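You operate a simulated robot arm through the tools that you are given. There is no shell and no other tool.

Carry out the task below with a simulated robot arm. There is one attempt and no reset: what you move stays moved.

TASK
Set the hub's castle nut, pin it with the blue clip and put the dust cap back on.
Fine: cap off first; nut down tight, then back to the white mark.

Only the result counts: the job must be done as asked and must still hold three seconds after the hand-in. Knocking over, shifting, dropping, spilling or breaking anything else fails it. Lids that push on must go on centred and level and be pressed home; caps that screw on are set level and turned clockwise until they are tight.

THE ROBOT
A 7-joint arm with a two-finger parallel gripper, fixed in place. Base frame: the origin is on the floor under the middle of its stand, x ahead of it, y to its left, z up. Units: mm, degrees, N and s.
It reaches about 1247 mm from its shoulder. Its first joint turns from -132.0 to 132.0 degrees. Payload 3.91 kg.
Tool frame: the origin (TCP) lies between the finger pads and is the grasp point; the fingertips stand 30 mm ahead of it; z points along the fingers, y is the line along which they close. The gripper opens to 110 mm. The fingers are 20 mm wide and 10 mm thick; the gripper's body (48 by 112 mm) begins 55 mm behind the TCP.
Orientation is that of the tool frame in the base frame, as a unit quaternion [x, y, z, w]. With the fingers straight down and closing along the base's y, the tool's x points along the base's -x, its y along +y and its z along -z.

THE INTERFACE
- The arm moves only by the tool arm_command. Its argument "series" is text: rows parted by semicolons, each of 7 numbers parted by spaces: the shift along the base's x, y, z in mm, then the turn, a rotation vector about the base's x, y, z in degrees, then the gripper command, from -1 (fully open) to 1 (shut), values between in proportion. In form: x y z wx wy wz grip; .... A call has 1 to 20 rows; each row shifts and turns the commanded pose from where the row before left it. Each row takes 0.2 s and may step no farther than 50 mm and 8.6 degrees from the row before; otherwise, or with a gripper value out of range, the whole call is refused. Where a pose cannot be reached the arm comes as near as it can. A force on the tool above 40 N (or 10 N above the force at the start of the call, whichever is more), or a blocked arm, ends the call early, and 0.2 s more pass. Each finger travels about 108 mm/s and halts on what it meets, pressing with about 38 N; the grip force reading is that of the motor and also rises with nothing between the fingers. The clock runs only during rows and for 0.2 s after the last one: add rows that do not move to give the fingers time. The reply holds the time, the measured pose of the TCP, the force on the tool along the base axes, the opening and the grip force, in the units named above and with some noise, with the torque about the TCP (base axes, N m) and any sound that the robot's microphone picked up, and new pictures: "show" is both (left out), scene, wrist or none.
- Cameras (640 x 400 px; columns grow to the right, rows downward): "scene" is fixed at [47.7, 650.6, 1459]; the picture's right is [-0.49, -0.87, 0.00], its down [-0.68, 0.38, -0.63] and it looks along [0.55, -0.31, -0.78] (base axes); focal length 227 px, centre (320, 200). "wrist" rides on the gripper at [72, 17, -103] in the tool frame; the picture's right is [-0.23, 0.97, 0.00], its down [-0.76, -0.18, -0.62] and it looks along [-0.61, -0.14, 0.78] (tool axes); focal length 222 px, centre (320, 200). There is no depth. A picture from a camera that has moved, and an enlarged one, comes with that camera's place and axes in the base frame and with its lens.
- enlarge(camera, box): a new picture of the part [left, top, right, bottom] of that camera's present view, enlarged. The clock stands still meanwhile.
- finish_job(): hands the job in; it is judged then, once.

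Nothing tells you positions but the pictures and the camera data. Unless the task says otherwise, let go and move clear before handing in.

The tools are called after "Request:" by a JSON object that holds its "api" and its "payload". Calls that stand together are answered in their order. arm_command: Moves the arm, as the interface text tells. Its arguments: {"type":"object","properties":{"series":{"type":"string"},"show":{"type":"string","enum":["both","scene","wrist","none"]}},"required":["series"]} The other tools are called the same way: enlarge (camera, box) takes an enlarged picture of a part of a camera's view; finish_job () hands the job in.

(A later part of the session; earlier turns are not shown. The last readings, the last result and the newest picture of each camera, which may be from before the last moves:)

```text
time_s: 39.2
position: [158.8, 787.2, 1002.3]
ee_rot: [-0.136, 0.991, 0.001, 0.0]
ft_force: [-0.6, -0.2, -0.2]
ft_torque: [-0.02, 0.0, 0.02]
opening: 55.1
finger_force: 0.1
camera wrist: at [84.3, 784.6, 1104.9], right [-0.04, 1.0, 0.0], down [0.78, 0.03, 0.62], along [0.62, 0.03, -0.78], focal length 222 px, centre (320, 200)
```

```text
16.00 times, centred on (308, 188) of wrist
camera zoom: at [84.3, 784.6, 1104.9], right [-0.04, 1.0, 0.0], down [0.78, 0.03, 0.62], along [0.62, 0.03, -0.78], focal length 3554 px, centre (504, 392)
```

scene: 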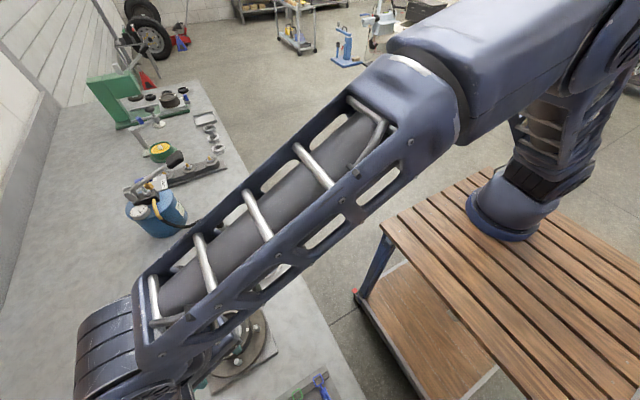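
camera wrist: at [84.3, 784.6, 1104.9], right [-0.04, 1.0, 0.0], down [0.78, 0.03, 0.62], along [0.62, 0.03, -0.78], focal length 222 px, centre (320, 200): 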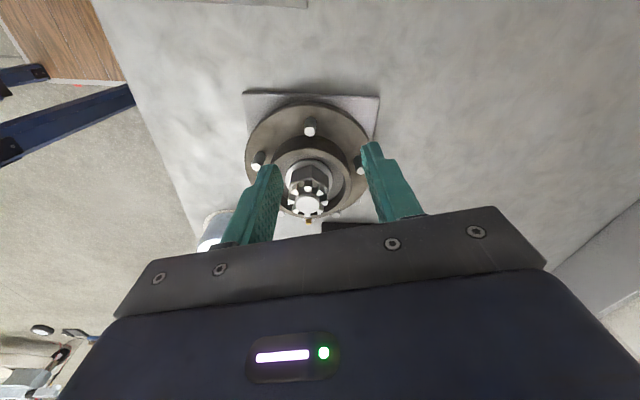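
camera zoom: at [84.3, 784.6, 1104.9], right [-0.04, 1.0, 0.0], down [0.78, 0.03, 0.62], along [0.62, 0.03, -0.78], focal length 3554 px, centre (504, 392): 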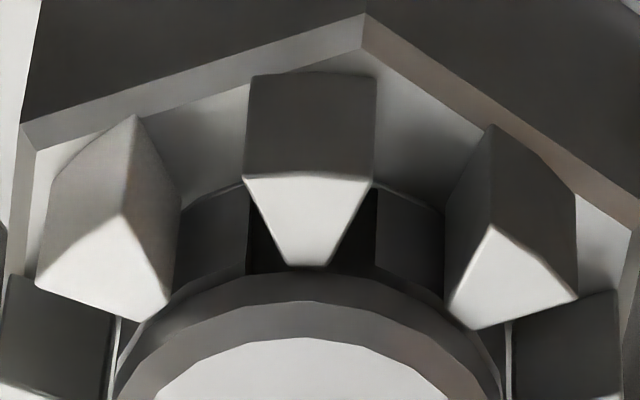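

The cross-hole (about 7 mm wide) faces az ≈177°, currently hidden behind a prong. I'll tilt the hand to look straight down on the nut, for accurate angles of mark, hole and slots.

Request:
{"api": "arm_command", "payload": {"series": "10 -1 20 0 0 0 -1; 10 -1.5 20 0 0 0 -1; 10 -1.5 20 0 7.7 0 -1; 10 -1.5 10 0 7.7 0 -1; 10 -1.5 0 0 7.7 0 -1; 10 -1.5 0 0 7.7 0 -1; 0 -1 0 0 7.7 0 -1; 0 0 0 0 0 0 -1"}}

Request:
{"api": "enlarge", "payload": {"camera": "wrist", "box": [250, 130, 390, 270]}}

```text
time_s: 41.0
position: [218.4, 777.9, 1070.9]
ee_rot: [-0.128, 0.935, 0.045, -0.327]
ft_force: [0.0, 0.1, 0.2]
ft_torque: [0.05, -0.03, 0.01]
opening: 110.0
finger_force: 0.1
camera wrist: at [224.9, 775.0, 1198.9], right [-0.03, 1.0, 0.03], down [1.0, 0.03, 0.0], along [0.0, 0.03, -1.0], focal length 222 px, centre (320, 200)
```

scene: 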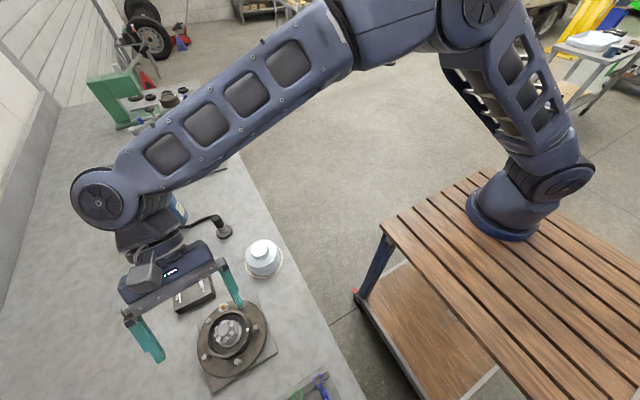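
wrist: 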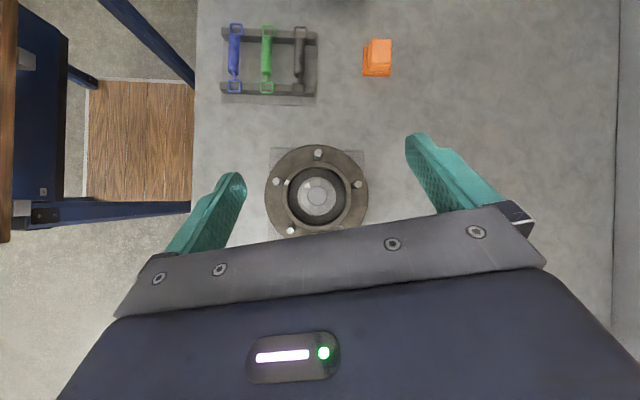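

```text
2.86 times, centred on (320, 200) of wrist
camera zoom: at [224.9, 775.0, 1198.9], right [-0.03, 1.0, 0.03], down [1.0, 0.03, 0.0], along [0.0, 0.03, -1.0], focal length 635 px, centre (320, 200)
```

zoom: 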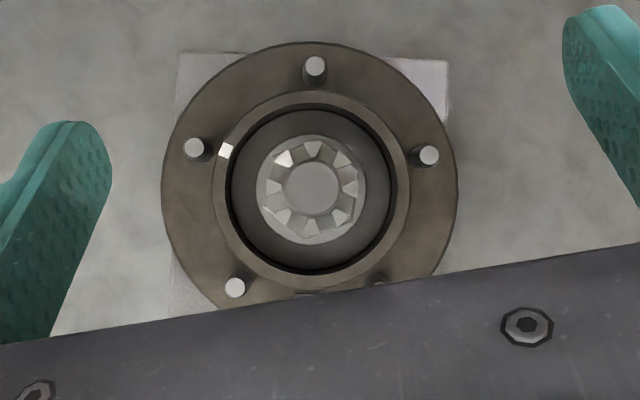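

Request:
{"api": "enlarge", "payload": {"camera": "wrist", "box": [280, 158, 360, 238]}}

Request:
{"api": "enlarge", "payload": {"camera": "wrist", "box": [297, 177, 337, 215]}}

Request:
{"api": "enlarge", "payload": {"camera": "scene", "box": [205, 305, 255, 355]}}

```text
5.00 times, centred on (320, 198) of wrist
camera zoom: at [224.9, 775.0, 1198.9], right [-0.03, 1.0, 0.03], down [1.0, 0.03, 0.0], along [0.0, 0.03, -1.0], focal length 1111 px, centre (320, 210)
```

zoom: 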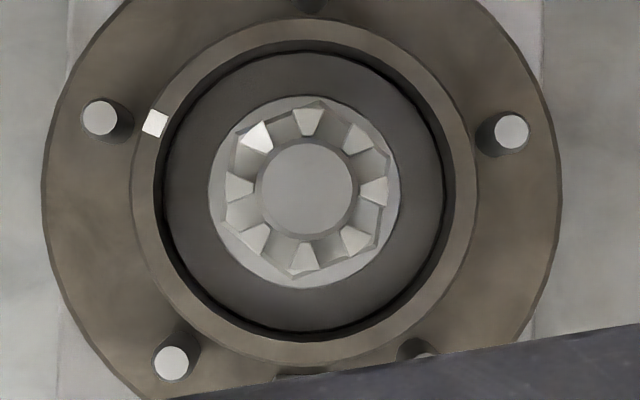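

```text
10.53 times, centred on (317, 196) of wrist
camera zoom: at [224.9, 775.0, 1198.9], right [-0.03, 1.0, 0.03], down [1.0, 0.03, 0.0], along [0.0, 0.03, -1.0], focal length 2338 px, centre (352, 242)
```

zoom: 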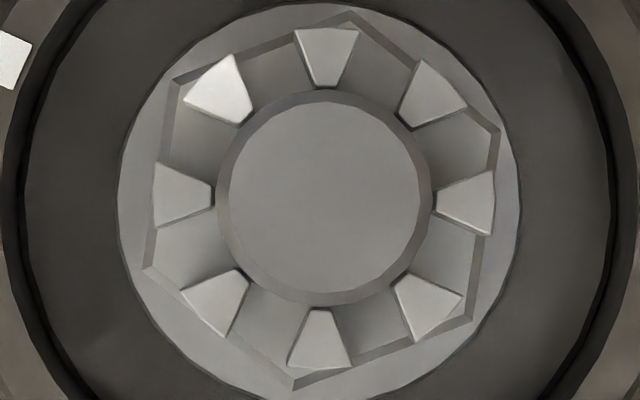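

```text
8.00 times, centred on (230, 330) of scene
camera zoom: at [47.7, 650.6, 1459.0], right [-0.49, -0.87, 0.0], down [-0.68, 0.38, -0.63], along [0.55, -0.31, -0.78], focal length 1816 px, centre (1040, -840)
```

zoom: 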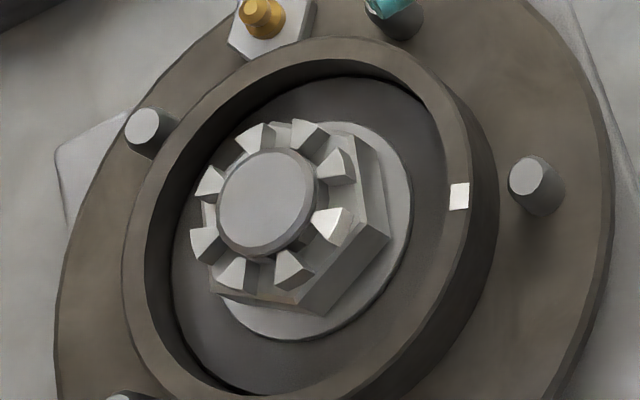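

Now it's clear: one prong of the nut is painted white (at az ≈226°), and the rim mark is at az ≈248°. So from tight, the nut backs off about 22°, which also brings a slot to the cross-hole (~181°). I'll level the hand and re-grip square on the flats to confirm it's tight.

Request:
{"api": "arm_command", "payload": {"series": "0 0 0 0 -7.7 0 -1; 0 0 0 0 -7.7 0 -0.5; 0 0 0 0 -7.7 0 0; 0 0 0 0 -7.7 0 0.08; 0 0 0 0 -7.7 0 0.1; 0.3 0 -10 0 0 -7.57 0.1; 0.3 0 -20 0 0 -7.57 0.1; 0.3 0 -20 0 0 -7.57 0.1; 0 0 0 0 0 0 0.1"}}

Request:
{"api": "enlarge", "payload": {"camera": "wrist", "box": [260, 80, 380, 200]}}

```text
time_s: 43.0
position: [219.4, 778.1, 1021.2]
ee_rot: [0.063, 0.998, 0.002, 0.001]
ft_force: [0.0, 0.3, -0.1]
ft_torque: [0.02, 0.01, 0.01]
opening: 49.3
finger_force: 0.0
camera wrist: at [149.4, 804.2, 1125.1], right [0.35, 0.94, 0.0], down [0.73, -0.27, 0.62], along [0.59, -0.21, -0.78], focal length 222 px, centre (320, 200)
```

scene: 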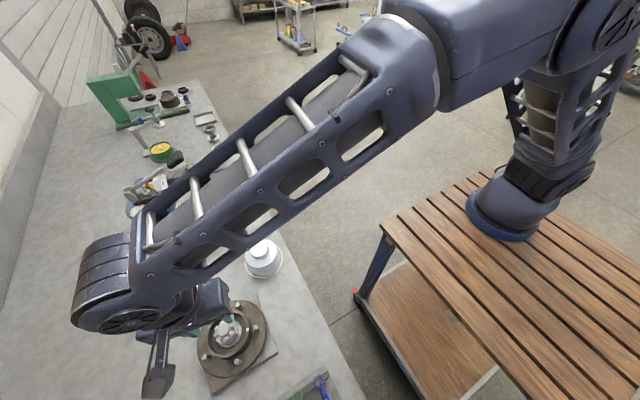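
wrist: 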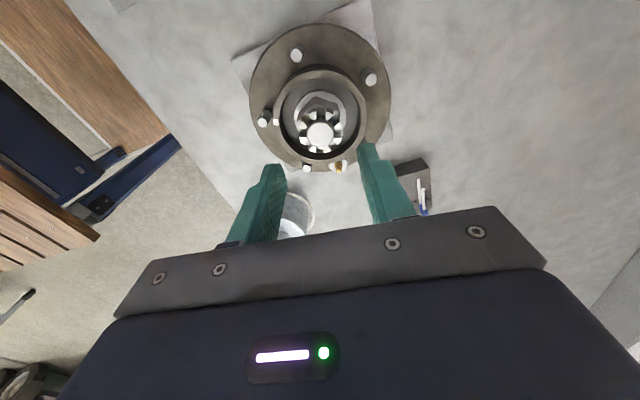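

```text
3.33 times, centred on (320, 140) of wrist
camera zoom: at [149.4, 804.2, 1125.1], right [0.35, 0.94, 0.0], down [0.73, -0.27, 0.62], along [0.59, -0.21, -0.78], focal length 740 px, centre (320, 400)
```

zoom: 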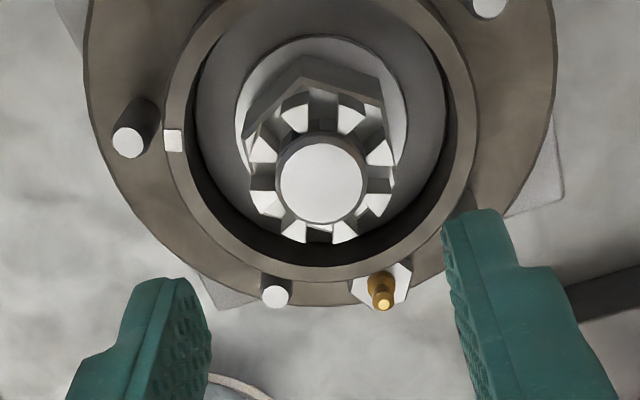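

The hand is level, aligned with the nut's flats, and centred. Lowering onto the hex.

Request:
{"api": "arm_command", "payload": {"series": "0.3 0.2 -25 0 0 0 0.12; 0 0 -25 0 0 0 0.12; 0 0 -18 0 0 0 0.12; 0 0 -8 0 0 0 0.12; 0 0 -6 0 0 0 0.12; 0 0 0 0 0 0 0.12", "show": "wrist"}}

Request:
{"api": "enlarge", "payload": {"camera": "wrist", "box": [260, 110, 380, 230]}}

```text
time_s: 44.4
position: [219.7, 777.8, 939.1]
ee_rot: [0.062, 0.998, 0.001, 0.0]
ft_force: [0.5, -0.2, -0.2]
ft_torque: [0.0, 0.02, 0.0]
opening: 48.6
finger_force: 0.1
camera wrist: at [149.8, 803.9, 1042.9], right [0.35, 0.94, 0.0], down [0.73, -0.27, 0.62], along [0.58, -0.21, -0.78], focal length 222 px, centre (320, 200)
```

wrist: 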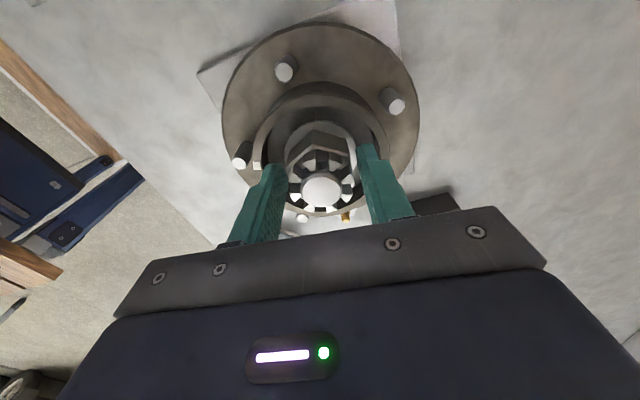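

```text
3.33 times, centred on (320, 170) of wrist
camera zoom: at [149.8, 803.9, 1042.9], right [0.35, 0.94, 0.0], down [0.73, -0.27, 0.62], along [0.58, -0.21, -0.78], focal length 740 px, centre (320, 300)
```

zoom: 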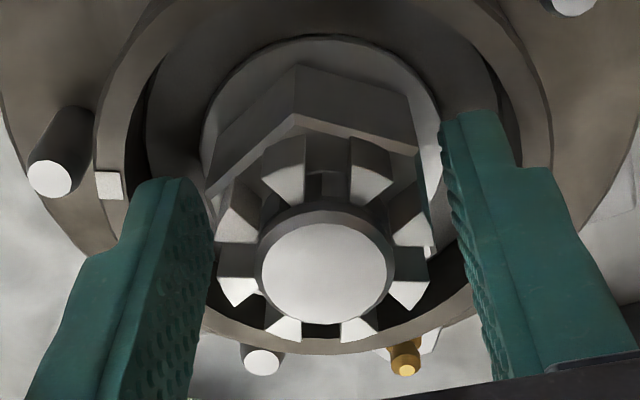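

Both fingers sit beside the flats with clear gaps. I'll close fully, then apply clockwise turn in small steps and read the torque.

Request:
{"api": "arm_command", "payload": {"series": "0 0 0 0 0 0 0.2; 0 0 0 0 0 0 0.3; 0 0 0 0 0 0 1; 0 0 0 0 0 0 1; 0 0 0 0 0 -2 1; 0 0 0 0 0 -2 1; 0 0 0 0 0 0 1", "show": "wrist"}}

Request:
{"api": "enlarge", "payload": {"camera": "wrist", "box": [260, 110, 380, 230]}}

```text
time_s: 46.0
position: [219.1, 778.1, 939.7]
ee_rot: [0.098, 0.995, 0.002, 0.0]
ft_force: [-6.0, 20.9, -1.9]
ft_torque: [0.07, 0.2, 0.49]
opening: 41.5
finger_force: 44.6
camera wrist: at [151.4, 809.4, 1043.1], right [0.41, 0.91, 0.0], down [0.71, -0.32, 0.62], along [0.57, -0.25, -0.78], focal length 222 px, centre (320, 200)
```

wrist: 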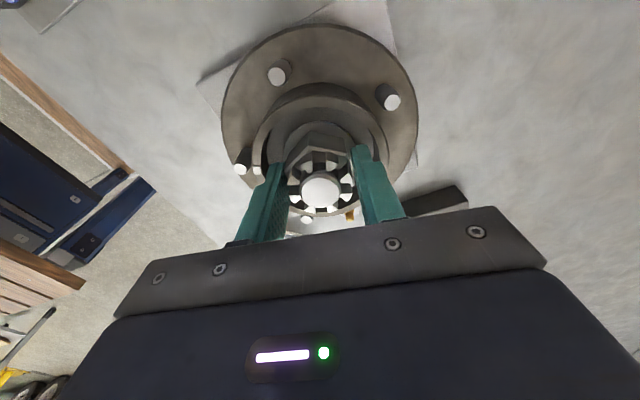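

```text
3.33 times, centred on (320, 170) of wrist
camera zoom: at [151.4, 809.4, 1043.1], right [0.41, 0.91, 0.0], down [0.71, -0.32, 0.62], along [0.57, -0.25, -0.78], focal length 740 px, centre (320, 300)
```

zoom: 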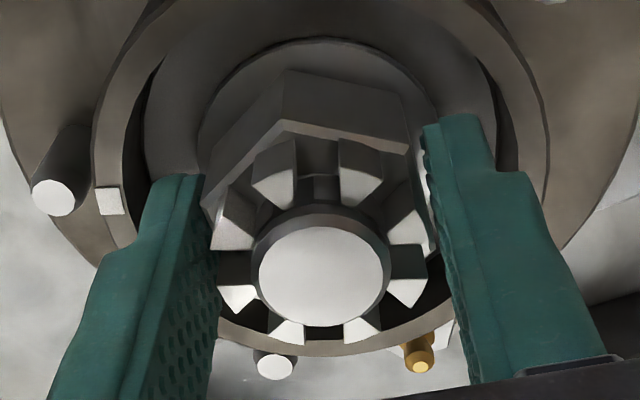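

Torque rises as I turn, 0.5 N·m so far. I'll relieve the sideways load and keep turning in small steps.

Request:
{"api": "arm_command", "payload": {"series": "-0.2 0.8 0 0 0 0 1; 0 0 0 0 0 -2 1; 0 0 0 0 0 -2 1; 0 0 0 0 0 0 1", "show": "none"}}

Request:
{"api": "enlarge", "payload": {"camera": "wrist", "box": [260, 110, 380, 230]}}

```text
time_s: 47.0
position: [220.2, 778.6, 938.4]
ee_rot: [0.132, 0.991, 0.0, 0.0]
ft_force: [-0.3, 4.7, 2.7]
ft_torque: [-0.68, -0.44, 0.29]
opening: 41.2
finger_force: 44.8
```

```text
3.33 times, centred on (320, 170) of wrist
camera zoom: at [154.0, 814.2, 1042.9], right [0.47, 0.88, 0.0], down [0.69, -0.37, 0.62], along [0.55, -0.29, -0.78], focal length 740 px, centre (320, 300)
```

zoom: 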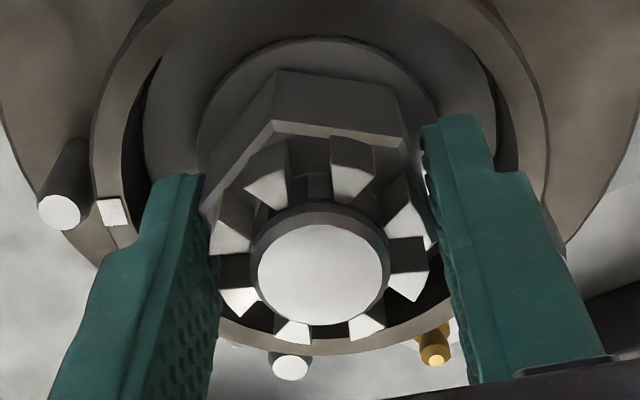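

Request:
{"api": "arm_command", "payload": {"series": "0 0 0 0 0 -3 1; 0 0 0 0 0 -3 1; 0 0 0 0 0 -3 1; 0 0 0 0 0 -3 1", "show": "none"}}

Request:
{"api": "enlarge", "payload": {"camera": "wrist", "box": [260, 110, 380, 230]}}

```text
time_s: 48.0
position: [219.4, 778.4, 939.5]
ee_rot: [0.235, 0.972, 0.002, 0.0]
ft_force: [0.0, -3.3, -2.0]
ft_torque: [-0.38, -0.24, 1.25]
opening: 41.1
finger_force: 45.5
```

```text
3.33 times, centred on (320, 170) of wrist
camera zoom: at [162.3, 827.2, 1042.8], right [0.65, 0.76, 0.0], down [0.6, -0.51, 0.62], along [0.48, -0.4, -0.78], focal length 740 px, centre (320, 300)
```

zoom: 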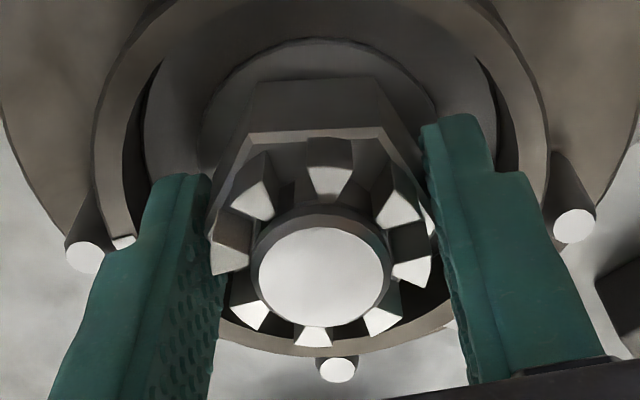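

Torque reached 1.25 N·m while the nut stayed put (slots unchanged), so it is down tight. Now I'll turn counter-clockwise to bring the white prong back to the rim mark, about 22°, and check on the way.

Request:
{"api": "arm_command", "payload": {"series": "0 0 0 0 0 4 1; 0 0 0 0 0 4 1; 0 0 0 0 0 4 1; 0 0 0 0 0 4 1; 0 0 0 0 0 0 1", "show": "wrist"}}

Request:
{"api": "enlarge", "payload": {"camera": "wrist", "box": [260, 110, 380, 230]}}

```text
time_s: 49.2
position: [219.1, 776.7, 939.3]
ee_rot: [0.096, 0.995, 0.002, 0.0]
ft_force: [-5.0, -3.7, -1.2]
ft_torque: [-0.29, 0.34, 0.02]
opening: 41.1
finger_force: 45.1
camera wrist: at [151.3, 809.4, 1042.9], right [0.41, 0.91, 0.0], down [0.71, -0.32, 0.62], along [0.57, -0.25, -0.78], focal length 222 px, centre (320, 200)
```

wrist: 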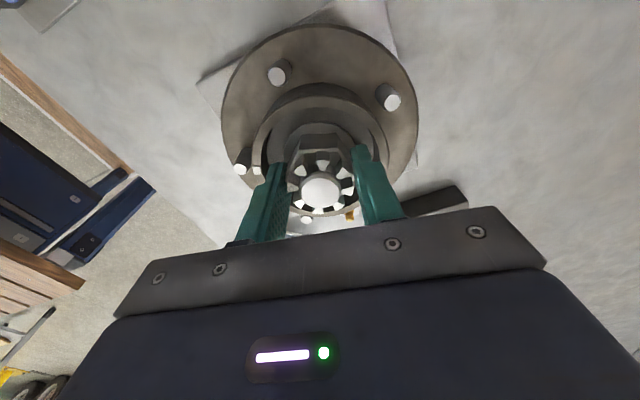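

```text
3.33 times, centred on (320, 170) of wrist
camera zoom: at [151.3, 809.4, 1042.9], right [0.41, 0.91, 0.0], down [0.71, -0.32, 0.62], along [0.57, -0.25, -0.78], focal length 740 px, centre (320, 300)
```

zoom: 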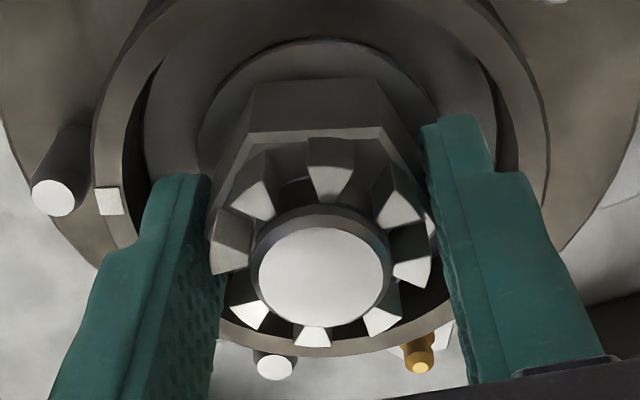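

The nut followed by the full 16° with no torque. Another 6° should put the white prong on the mark.

Request:
{"api": "arm_command", "payload": {"series": "0.3 0.5 0 0 0 3 1; 0 0 0 0 0 3 1; 0 0 0 0 0 0 1", "show": "wrist"}}

Request:
{"api": "enlarge", "payload": {"camera": "wrist", "box": [260, 110, 380, 230]}}

Request:
{"api": "enlarge", "payload": {"camera": "wrist", "box": [300, 145, 345, 185]}}

```text
time_s: 50.0
position: [219.2, 778.1, 939.5]
ee_rot: [0.044, 0.999, 0.001, 0.0]
ft_force: [-10.8, -17.0, 0.2]
ft_torque: [-0.66, 0.61, 0.01]
opening: 40.9
finger_force: 45.6
camera wrist: at [148.6, 802.3, 1042.9], right [0.31, 0.95, 0.0], down [0.74, -0.25, 0.62], along [0.59, -0.19, -0.78], focal length 222 px, centre (320, 200)
```

wrist: 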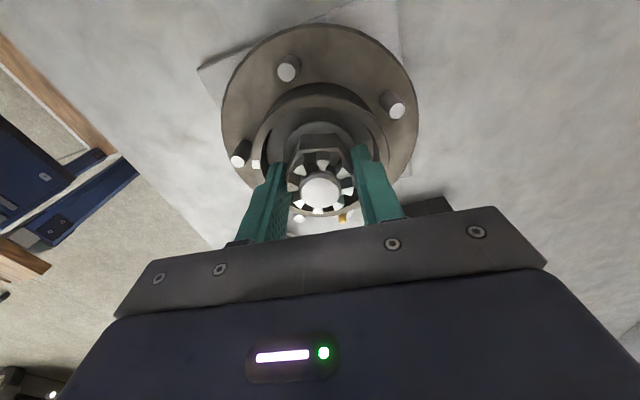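

```text
3.33 times, centred on (320, 170) of wrist
camera zoom: at [148.6, 802.3, 1042.9], right [0.31, 0.95, 0.0], down [0.74, -0.25, 0.62], along [0.59, -0.19, -0.78], focal length 740 px, centre (320, 300)
```

zoom: 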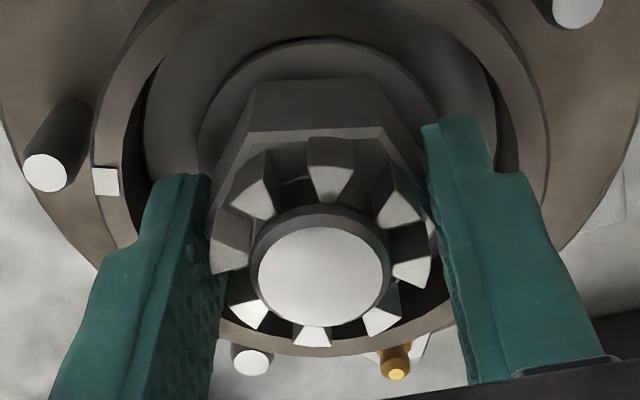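

```text
10.00 times, centred on (322, 165) of wrist
camera zoom: at [148.6, 802.3, 1042.9], right [0.31, 0.95, 0.0], down [0.74, -0.25, 0.62], along [0.59, -0.19, -0.78], focal length 2221 px, centre (295, 550)
```

zoom: 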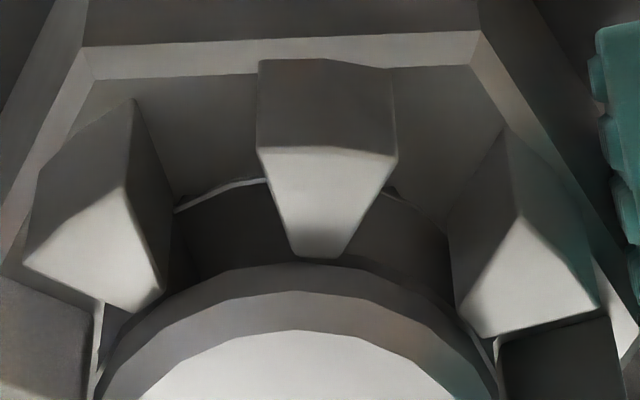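

The hole now shows fully through the slot. I'll relieve the side load, release, rise and check from straight above.

Request:
{"api": "arm_command", "payload": {"series": "-0.4 -0.8 0 0 0 0 1; 0 0 0 0 0 0 0.4; 0 0 0 0 0 0 0.12; 0 0 0 0 0 0 0.1; 0 0 0 0 0 0 0.1; 0 0 10 0 0 0 0.1; 0 0 25 0 0 0 0.1; 0 0 45 0 7.7 0 0; 0 0 45 0 7.7 0 -0.5; 0 0 5 0 7.7 0 -1; 0 0 0 0 7.7 0 -1; 0 0 0 0 7.7 0 -1; 0 0 0 0 0 0 -1", "show": "both"}}

Request:
{"api": "enlarge", "payload": {"camera": "wrist", "box": [280, 158, 360, 238]}}

Request:
{"api": "enlarge", "payload": {"camera": "wrist", "box": [297, 177, 337, 215]}}

Request:
{"api": "enlarge", "payload": {"camera": "scene", "box": [205, 305, 255, 355]}}

```text
time_s: 52.8
position: [219.0, 779.2, 1070.0]
ee_rot: [0.043, 0.943, -0.013, -0.331]
ft_force: [-0.1, 0.3, 0.0]
ft_torque: [0.05, -0.03, 0.01]
opening: 110.1
finger_force: 0.0
camera wrist: at [228.6, 802.5, 1194.8], right [0.25, 0.95, -0.19], down [0.97, -0.25, 0.02], along [-0.02, -0.19, -0.98], focal length 222 px, centre (320, 200)
```

scene: 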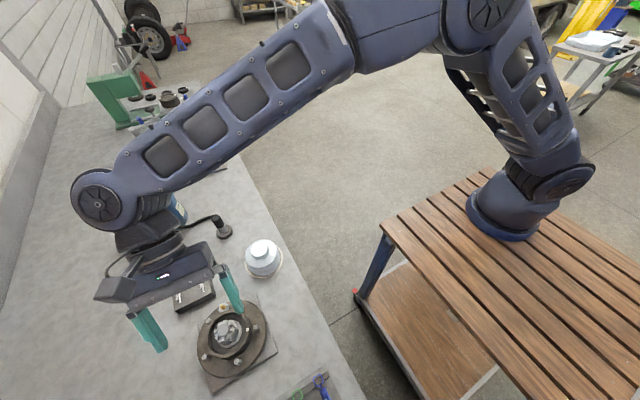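
wrist: 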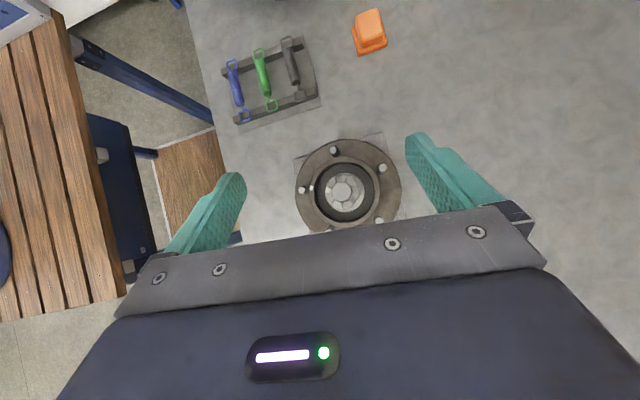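

```text
5.00 times, centred on (320, 198) of wrist
camera zoom: at [228.6, 802.5, 1194.8], right [0.25, 0.95, -0.19], down [0.97, -0.25, 0.02], along [-0.02, -0.19, -0.98], focal length 1111 px, centre (320, 210)
```

zoom: 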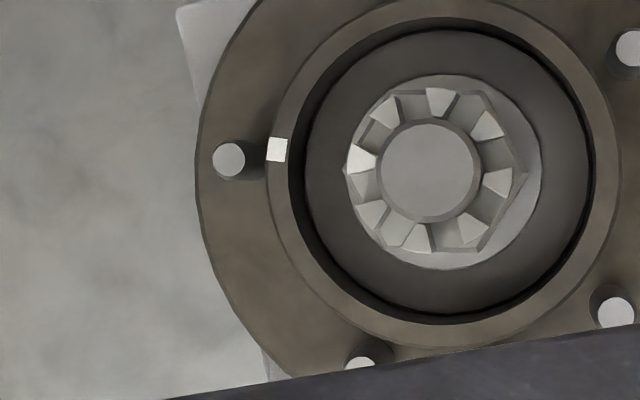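

```text
10.53 times, centred on (317, 196) of wrist
camera zoom: at [228.6, 802.5, 1194.8], right [0.25, 0.95, -0.19], down [0.97, -0.25, 0.02], along [-0.02, -0.19, -0.98], focal length 2338 px, centre (352, 242)
```

zoom: 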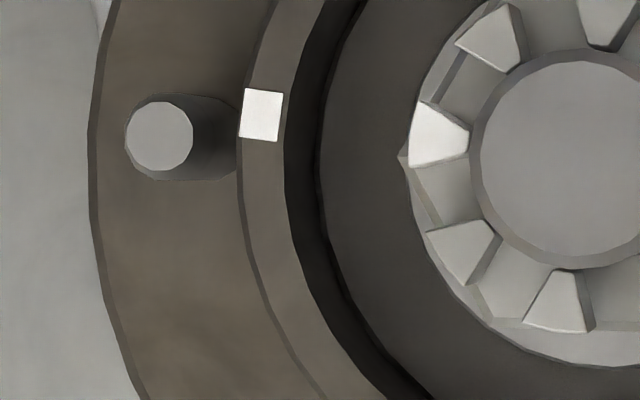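

```text
8.00 times, centred on (230, 330) of scene
camera zoom: at [47.7, 650.6, 1459.0], right [-0.49, -0.87, 0.0], down [-0.68, 0.38, -0.63], along [0.55, -0.31, -0.78], focal length 1816 px, centre (1040, -840)
```

zoom: 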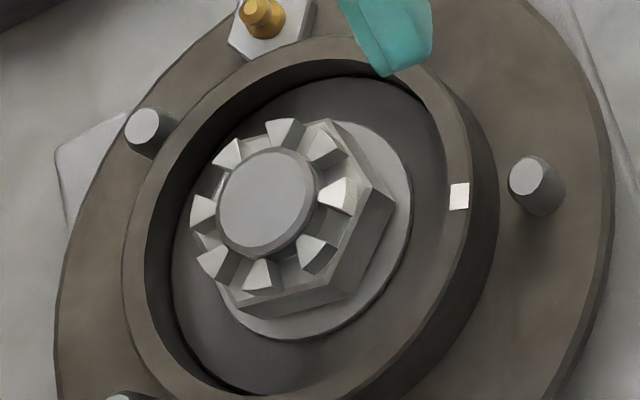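

The white prong now points near the rim mark. I'll zoom for a precise angle check.

Request:
{"api": "enlarge", "payload": {"camera": "wrist", "box": [308, 172, 364, 212]}}

Request:
{"api": "enlarge", "payload": {"camera": "wrist", "box": [320, 175, 362, 208]}}

```text
10.00 times, centred on (336, 192) of wrist
camera zoom: at [228.6, 802.5, 1194.8], right [0.25, 0.95, -0.19], down [0.97, -0.25, 0.02], along [-0.02, -0.19, -0.98], focal length 2221 px, centre (160, 280)
```

zoom: 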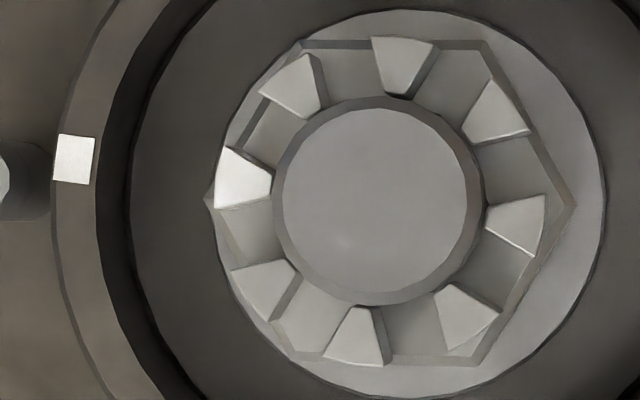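

```text
12.12 times, centred on (341, 192) of wrist
camera zoom: at [228.6, 802.5, 1194.8], right [0.25, 0.95, -0.19], down [0.97, -0.25, 0.02], along [-0.02, -0.19, -0.98], focal length 2692 px, centre (66, 303)
```

zoom: 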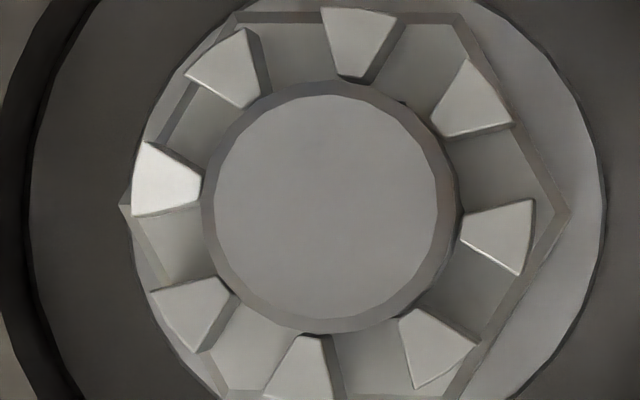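

The white prong (≈246.7°) matches the rim mark (≈247.8°) to about a degree, and a slot faces the cross-hole along the x axis. Next I'll level the hand and go look at the clip tray, near (370, 860).

Request:
{"api": "arm_command", "payload": {"series": "10 0 0 0 -7.7 0 -1; 20 10 0 0 -7.7 0 -1; 30 20 0 0 -7.7 0 -1; 30 20 0 0 -7.7 0 -1; 30 20 -10 0 -7.7 0 -1; 11 21 -30 0 0 5 -1; 0 0 -30 0 0 0 -1; 0 0 0 0 0 0 -1"}}

Request:
{"api": "enlarge", "payload": {"camera": "wrist", "box": [240, 80, 400, 200]}}

```text
time_s: 54.6
position: [350.5, 869.4, 999.8]
ee_rot: [0.001, 1.0, 0.001, 0.0]
ft_force: [1.1, -0.2, 0.4]
ft_torque: [0.02, -0.03, 0.0]
opening: 110.1
finger_force: 0.1
camera wrist: at [278.1, 887.0, 1103.6], right [0.23, 0.97, 0.0], down [0.76, -0.18, 0.62], along [0.61, -0.14, -0.78], focal length 222 px, centre (320, 200)
```

scene: 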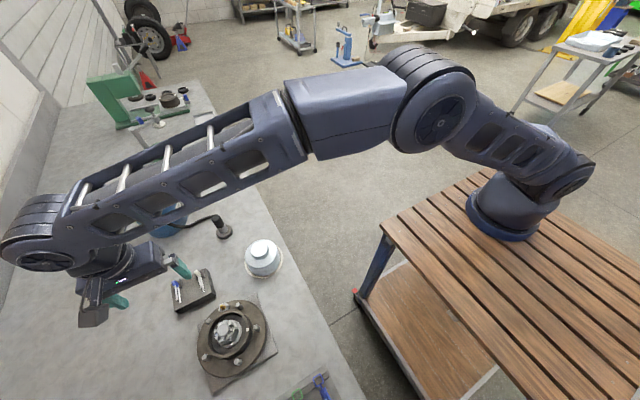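
wrist: 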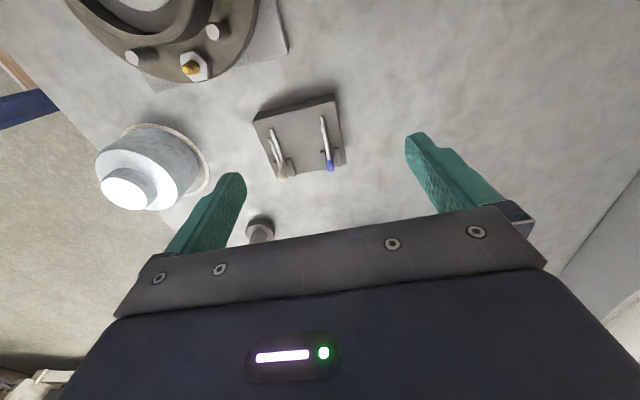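

```text
3.33 times, centred on (320, 140) of wrist
camera zoom: at [278.1, 887.0, 1103.6], right [0.23, 0.97, 0.0], down [0.76, -0.18, 0.62], along [0.61, -0.14, -0.78], focal length 740 px, centre (320, 400)
```

zoom: 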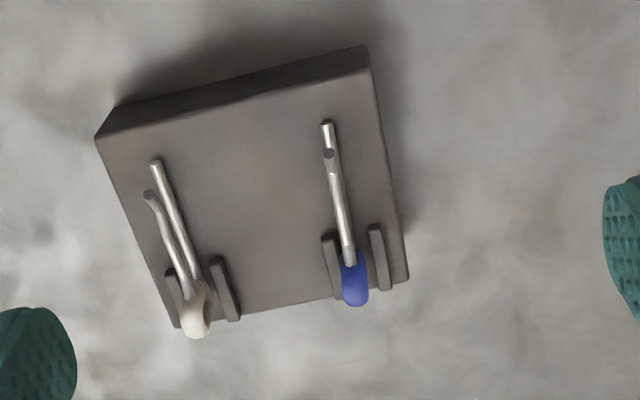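

Request:
{"api": "enlarge", "payload": {"camera": "wrist", "box": [305, 110, 350, 180]}}

Request:
{"api": "enlarge", "payload": {"camera": "wrist", "box": [265, 115, 310, 185]}}

Request:
{"api": "enlarge", "payload": {"camera": "scene", "box": [160, 255, 230, 320]}}

```text
5.71 times, centred on (328, 145) of wrist
camera zoom: at [278.1, 887.0, 1103.6], right [0.23, 0.97, 0.0], down [0.76, -0.18, 0.62], along [0.61, -0.14, -0.78], focal length 1269 px, centre (277, 514)
```

zoom: 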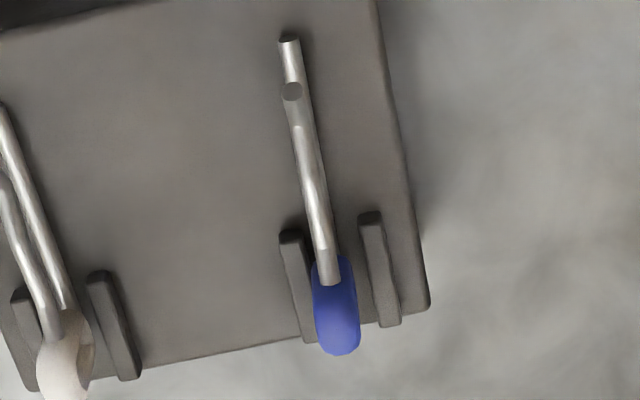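

```text
5.71 times, centred on (288, 150) of wrist
camera zoom: at [278.1, 887.0, 1103.6], right [0.23, 0.97, 0.0], down [0.76, -0.18, 0.62], along [0.61, -0.14, -0.78], focal length 1269 px, centre (506, 486)
```

zoom: 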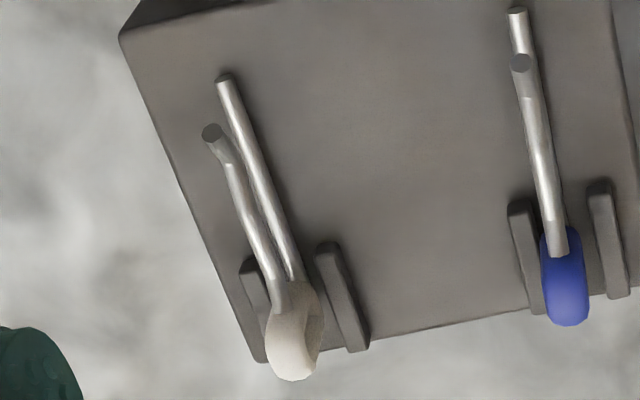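

```text
6.15 times, centred on (195, 288) of scene
camera zoom: at [47.7, 650.6, 1459.0], right [-0.49, -0.87, 0.0], down [-0.68, 0.38, -0.63], along [0.55, -0.31, -0.78], focal length 1397 px, centre (1089, -338)
```

zoom: 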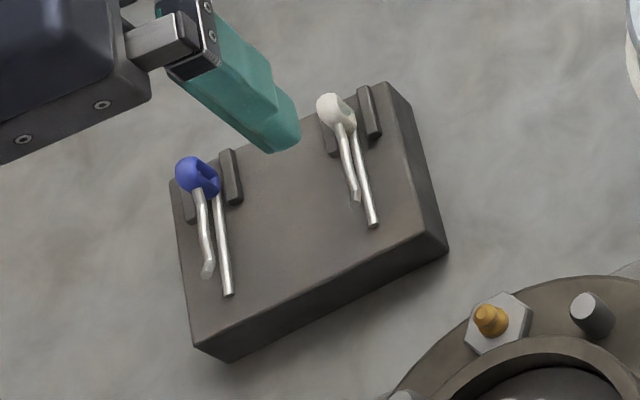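

The clip is an upright hairpin: straight lower leg, bent upper leg about 13 mm above it, blue ring head between two low posts, legs pointing −x — the same direction as the cross-hole. To get exact heights I'll touch the bare middle of the tray lightly with closed fingertips.

Request:
{"api": "arm_command", "payload": {"series": "10 -13 -20 0 0 0 0; 10 -13 -20 0 0 0 1; 0 0 -20 0 0 0 1; 0 0 0 0 0 0 1; 0 0 0 0 0 0 1"}}

Request:
{"api": "enlarge", "payload": {"camera": "wrist", "box": [240, 100, 440, 230]}}

Request:
{"api": "enlarge", "payload": {"camera": "scene", "box": [140, 240, 230, 320]}}

```text
time_s: 55.8
position: [370.4, 843.2, 939.4]
ee_rot: [0.002, 1.0, 0.002, 0.0]
ft_force: [-0.7, -0.5, -0.7]
ft_torque: [0.0, -0.01, -0.02]
opening: 0.0
finger_force: 37.3
camera wrist: at [298.4, 861.3, 1043.6], right [0.23, 0.97, 0.0], down [0.76, -0.18, 0.62], along [0.61, -0.14, -0.78], focal length 222 px, centre (320, 200)
```

scene: 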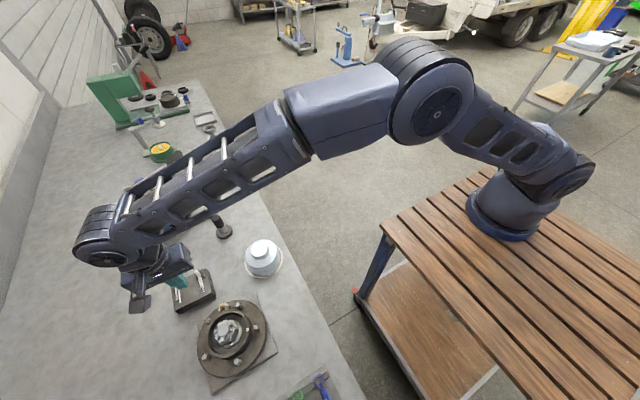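
wrist: 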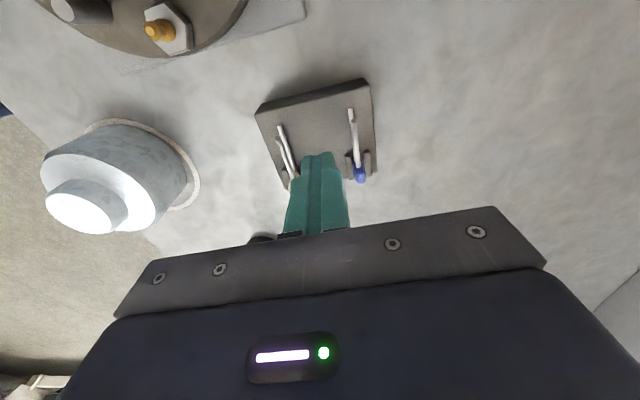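

```text
3.08 times, centred on (340, 165) of wrist
camera zoom: at [298.4, 861.3, 1043.6], right [0.23, 0.97, 0.0], down [0.76, -0.18, 0.62], along [0.61, -0.14, -0.78], focal length 684 px, centre (258, 308)
```

zoom: 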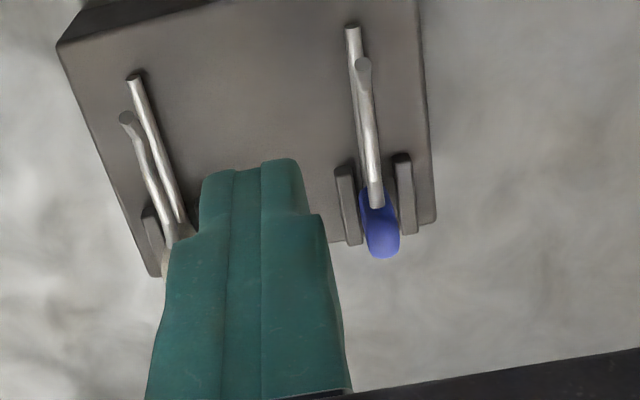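

```text
5.00 times, centred on (185, 280) of scene
camera zoom: at [47.7, 650.6, 1459.0], right [-0.49, -0.87, 0.0], down [-0.68, 0.38, -0.63], along [0.55, -0.31, -0.78], focal length 1135 px, centre (995, -200)
```

zoom: 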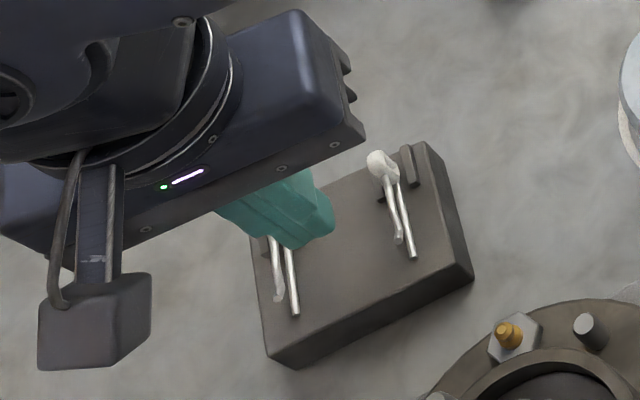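

The closed fingers are over bare tray between the clips. Lowering in fine steps until light contact.

Request:
{"api": "arm_command", "payload": {"series": "0 0 -15 0 0 0 1; 0 0 -9 0 0 0 1; 0 0 -2 0 0 0 1; 0 0 -1 0 0 0 1; 0 0 -1 0 0 0 1; 0 0 -1 0 0 0 1; 0 0 0 0 0 0 1", "show": "wrist"}}

Request:
{"api": "enlarge", "payload": {"camera": "wrist", "box": [240, 100, 440, 230]}}

```text
time_s: 57.4
position: [370.4, 844.2, 910.2]
ee_rot: [0.002, 1.0, 0.002, 0.001]
ft_force: [-0.5, 0.2, 0.1]
ft_torque: [0.01, 0.0, 0.0]
opening: 0.1
finger_force: 37.4
camera wrist: at [297.7, 861.1, 1013.9], right [0.23, 0.97, 0.0], down [0.76, -0.18, 0.62], along [0.61, -0.14, -0.78], focal length 222 px, centre (320, 200)
```

wrist: 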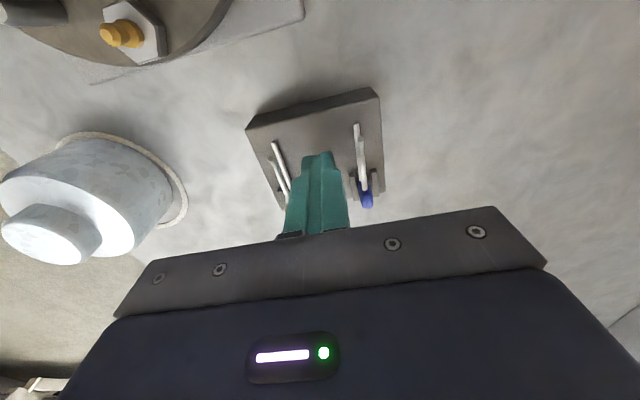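

```text
3.08 times, centred on (340, 165) of wrist
camera zoom: at [297.7, 861.1, 1013.9], right [0.23, 0.97, 0.0], down [0.76, -0.18, 0.62], along [0.61, -0.14, -0.78], focal length 684 px, centre (258, 308)
```

zoom: 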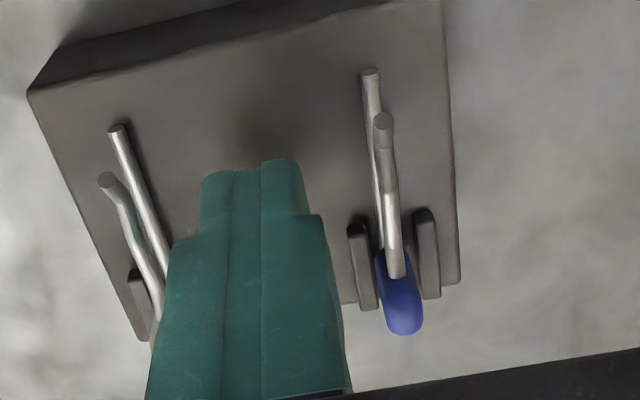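

No contact yet at fingertip z≈880. Continuing in sub-millimetre steps.

Request:
{"api": "arm_command", "payload": {"series": "0 0 -1 0 0 0 1; 0 0 -1 0 0 0 1; 0 0 -1 0 0 0 1; 0 0 -1 0 0 0 1; 0 0 0 0 0 0 1", "show": "none"}}

```text
time_s: 58.6
position: [370.4, 843.8, 906.3]
ee_rot: [0.001, 1.0, 0.001, 0.001]
ft_force: [-0.1, -0.6, 0.7]
ft_torque: [0.01, -0.03, -0.02]
opening: 0.0
finger_force: 37.7
```

Request:
{"api": "arm_command", "payload": {"series": "0 0 -0.7 0 0 0 1; 0 0 -0.7 0 0 0 1; 0 0 -0.6 0 0 0 1; 0 0 0 0 0 0 1", "show": "none"}}

```text
time_s: 59.6
position: [370.8, 843.2, 904.2]
ee_rot: [0.001, 1.0, 0.002, 0.001]
ft_force: [0.8, 0.6, -0.8]
ft_torque: [-0.01, 0.0, 0.0]
opening: 0.3
finger_force: 37.5
```

Request:
{"api": "arm_command", "payload": {"series": "0 0 -0.7 0 0 0 1; 0 0 -0.7 0 0 0 1; 0 0 -0.6 0 0 0 1; 0 0 0 0 0 0 1", "show": "none"}}

```text
time_s: 60.6
position: [370.6, 843.8, 902.7]
ee_rot: [0.002, 1.0, 0.002, 0.0]
ft_force: [0.0, -0.1, 0.2]
ft_torque: [-0.02, 0.01, 0.0]
opening: 0.0
finger_force: 37.7
```

Request:
{"api": "arm_command", "payload": {"series": "0 0 -0.7 0 0 0 1; 0 0 -0.7 0 0 0 1; 0 0 -0.6 0 0 0 1; 0 0 0 0 0 0 1", "show": "wrist"}}

Request:
{"api": "enlarge", "payload": {"camera": "wrist", "box": [270, 110, 390, 220]}}

```text
time_s: 61.6
position: [370.4, 843.2, 900.6]
ee_rot: [0.002, 1.0, 0.002, 0.0]
ft_force: [0.2, 0.2, -0.1]
ft_torque: [-0.04, 0.0, -0.03]
opening: 0.2
finger_force: 38.0
camera wrist: at [297.9, 861.2, 1004.1], right [0.23, 0.97, 0.0], down [0.76, -0.18, 0.62], along [0.61, -0.14, -0.78], focal length 222 px, centre (320, 200)
```

wrist: 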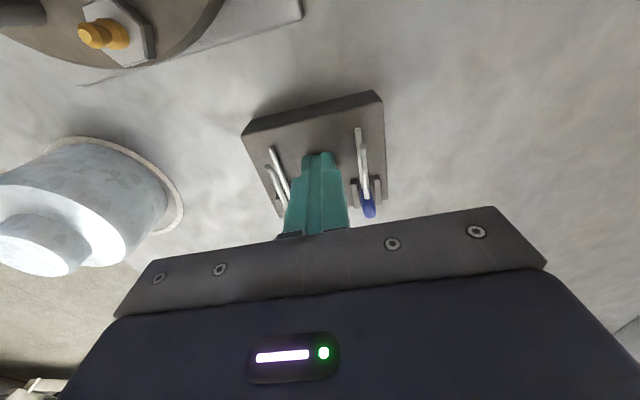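

```text
3.64 times, centred on (330, 165) of wrist
camera zoom: at [297.9, 861.2, 1004.1], right [0.23, 0.97, 0.0], down [0.76, -0.18, 0.62], along [0.61, -0.14, -0.78], focal length 808 px, centre (284, 327)
```

zoom: 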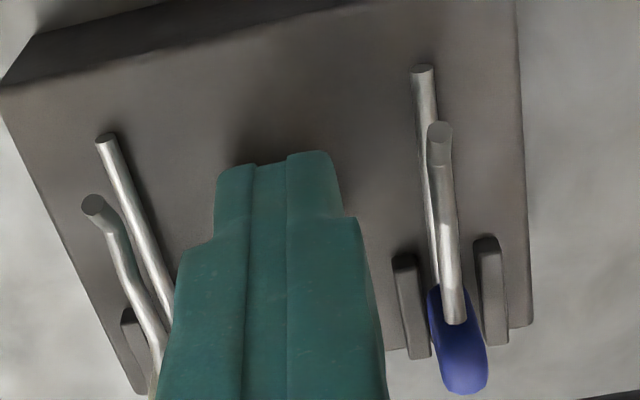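

Request:
{"api": "arm_command", "payload": {"series": "0 0 -0.7 0 0 0 1; 0 0 -0.7 0 0 0 1; 0 0 -0.6 0 0 0 1; 0 0 0 0 0 0 1", "show": "none"}}

```text
time_s: 62.6
position: [370.6, 843.1, 900.5]
ee_rot: [0.001, 1.0, 0.002, 0.0]
ft_force: [1.3, -3.6, 19.7]
ft_torque: [-0.15, 0.07, 0.02]
opening: 0.1
finger_force: 37.9
```

Contact: tray top is at z≈869, so the clip's lower leg sits at z≈870.7. I'll do the same light touch on the spindle end to get the hole height in the same frame.

Request:
{"api": "arm_command", "payload": {"series": "0 0 20 0 0 0 1; 0 0 40 0 0 0 1; 0 0 40 0 0 0 1; -30 -13 0 0 0 0 1; -30 -13 0 0 0 0 1; -30 -13 0 0 0 0 1; -30 -13 0 0 0 0 1; -30.2 -13.3 0 0 0 0 1; 0 0 0 0 0 0 1"}}

Request:
{"api": "enlarge", "payload": {"camera": "wrist", "box": [260, 60, 400, 190]}}

```text
time_s: 64.6
position: [220.4, 776.6, 998.6]
ee_rot: [0.002, 1.0, 0.002, 0.0]
ft_force: [-0.3, 0.1, 0.4]
ft_torque: [-0.01, 0.03, 0.0]
opening: 0.1
finger_force: 37.7
camera wrist: at [147.2, 795.0, 1101.6], right [0.23, 0.97, 0.0], down [0.76, -0.18, 0.62], along [0.61, -0.14, -0.78], focal length 222 px, centre (320, 200)
```

scene: 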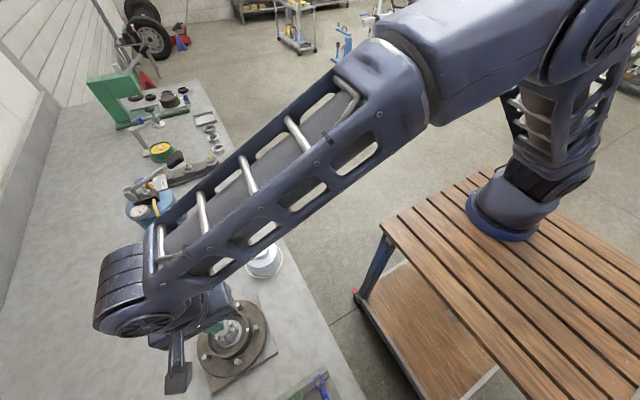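
wrist: 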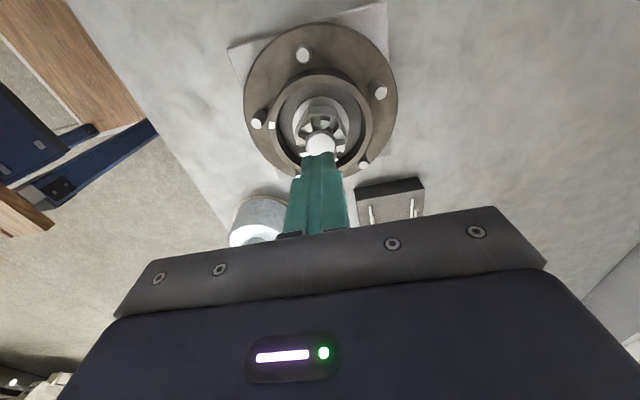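

```text
3.08 times, centred on (330, 125) of wrist
camera zoom: at [147.2, 795.0, 1101.6], right [0.23, 0.97, 0.0], down [0.76, -0.18, 0.62], along [0.61, -0.14, -0.78], focal length 684 px, centre (289, 431)
```

zoom: 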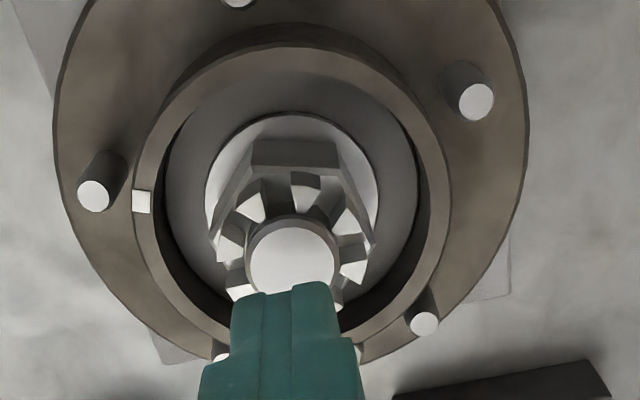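

The closed tips are above the spindle end. Lowering gently to touch it.

Request:
{"api": "arm_command", "payload": {"series": "0 0.7 -10 0 0 0 1; 0 0 -8 0 0 0 1; 0 0 -1 0 0 0 1; 0 0 -1 0 0 0 1; 0 0 0 0 0 0 1", "show": "none"}}

```text
time_s: 65.8
position: [219.7, 777.9, 979.0]
ee_rot: [0.002, 1.0, 0.002, 0.0]
ft_force: [-0.5, -0.3, -0.2]
ft_torque: [0.01, 0.0, -0.01]
opening: 0.0
finger_force: 38.0
```

Request:
{"api": "arm_command", "payload": {"series": "0 0 -0.8 0 0 0 1; 0 0 -0.8 0 0 0 1; 0 0 -0.8 0 0 0 1; 0 0 -0.6 0 0 0 1; 0 0 0 0 0 0 1", "show": "none"}}

```text
time_s: 67.0
position: [219.4, 779.3, 975.0]
ee_rot: [0.001, 1.0, 0.002, 0.0]
ft_force: [-0.1, -0.2, -0.1]
ft_torque: [0.02, -0.04, -0.02]
opening: 0.0
finger_force: 37.4
```

Request:
{"api": "arm_command", "payload": {"series": "0 0 -0.7 0 0 0 1; 0 0 -0.7 0 0 0 1; 0 0 -0.6 0 0 0 1; 0 0 0 0 0 0 1", "show": "none"}}

```text
time_s: 68.0
position: [220.0, 779.3, 971.9]
ee_rot: [0.002, 1.0, 0.002, 0.0]
ft_force: [0.4, 0.0, 1.4]
ft_torque: [-0.01, 0.03, 0.0]
opening: 0.4
finger_force: 38.1
```

Request:
{"api": "arm_command", "payload": {"series": "0 0 -0.7 0 0 0 1; 0 0 -0.7 0 0 0 1; 0 0 -0.6 0 0 0 1; 0 0 0 0 0 0 1", "show": "wrist"}}

Request:
{"api": "enlarge", "payload": {"camera": "wrist", "box": [270, 100, 370, 200]}}

```text
time_s: 69.0
position: [219.5, 779.7, 972.9]
ee_rot: [0.002, 1.0, 0.003, 0.0]
ft_force: [0.0, -5.7, 27.7]
ft_torque: [-0.29, 0.06, 0.06]
opening: 0.0
finger_force: 37.5
camera wrist: at [147.5, 796.0, 1076.8], right [0.23, 0.97, 0.01], down [0.76, -0.18, 0.62], along [0.61, -0.14, -0.78], focal length 222 px, centre (320, 200)
```

wrist: 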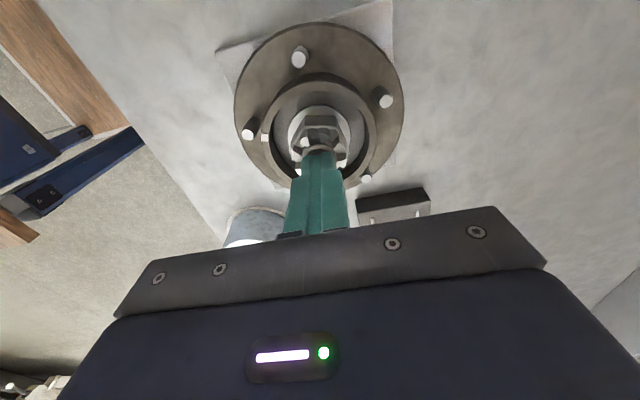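

```text
4.00 times, centred on (320, 150) of wrist
camera zoom: at [147.5, 796.0, 1076.8], right [0.23, 0.97, 0.01], down [0.76, -0.18, 0.62], along [0.61, -0.14, -0.78], focal length 888 px, centre (320, 400)
```

zoom: 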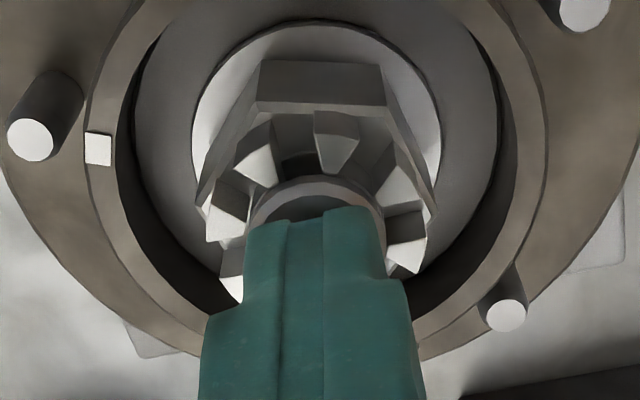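

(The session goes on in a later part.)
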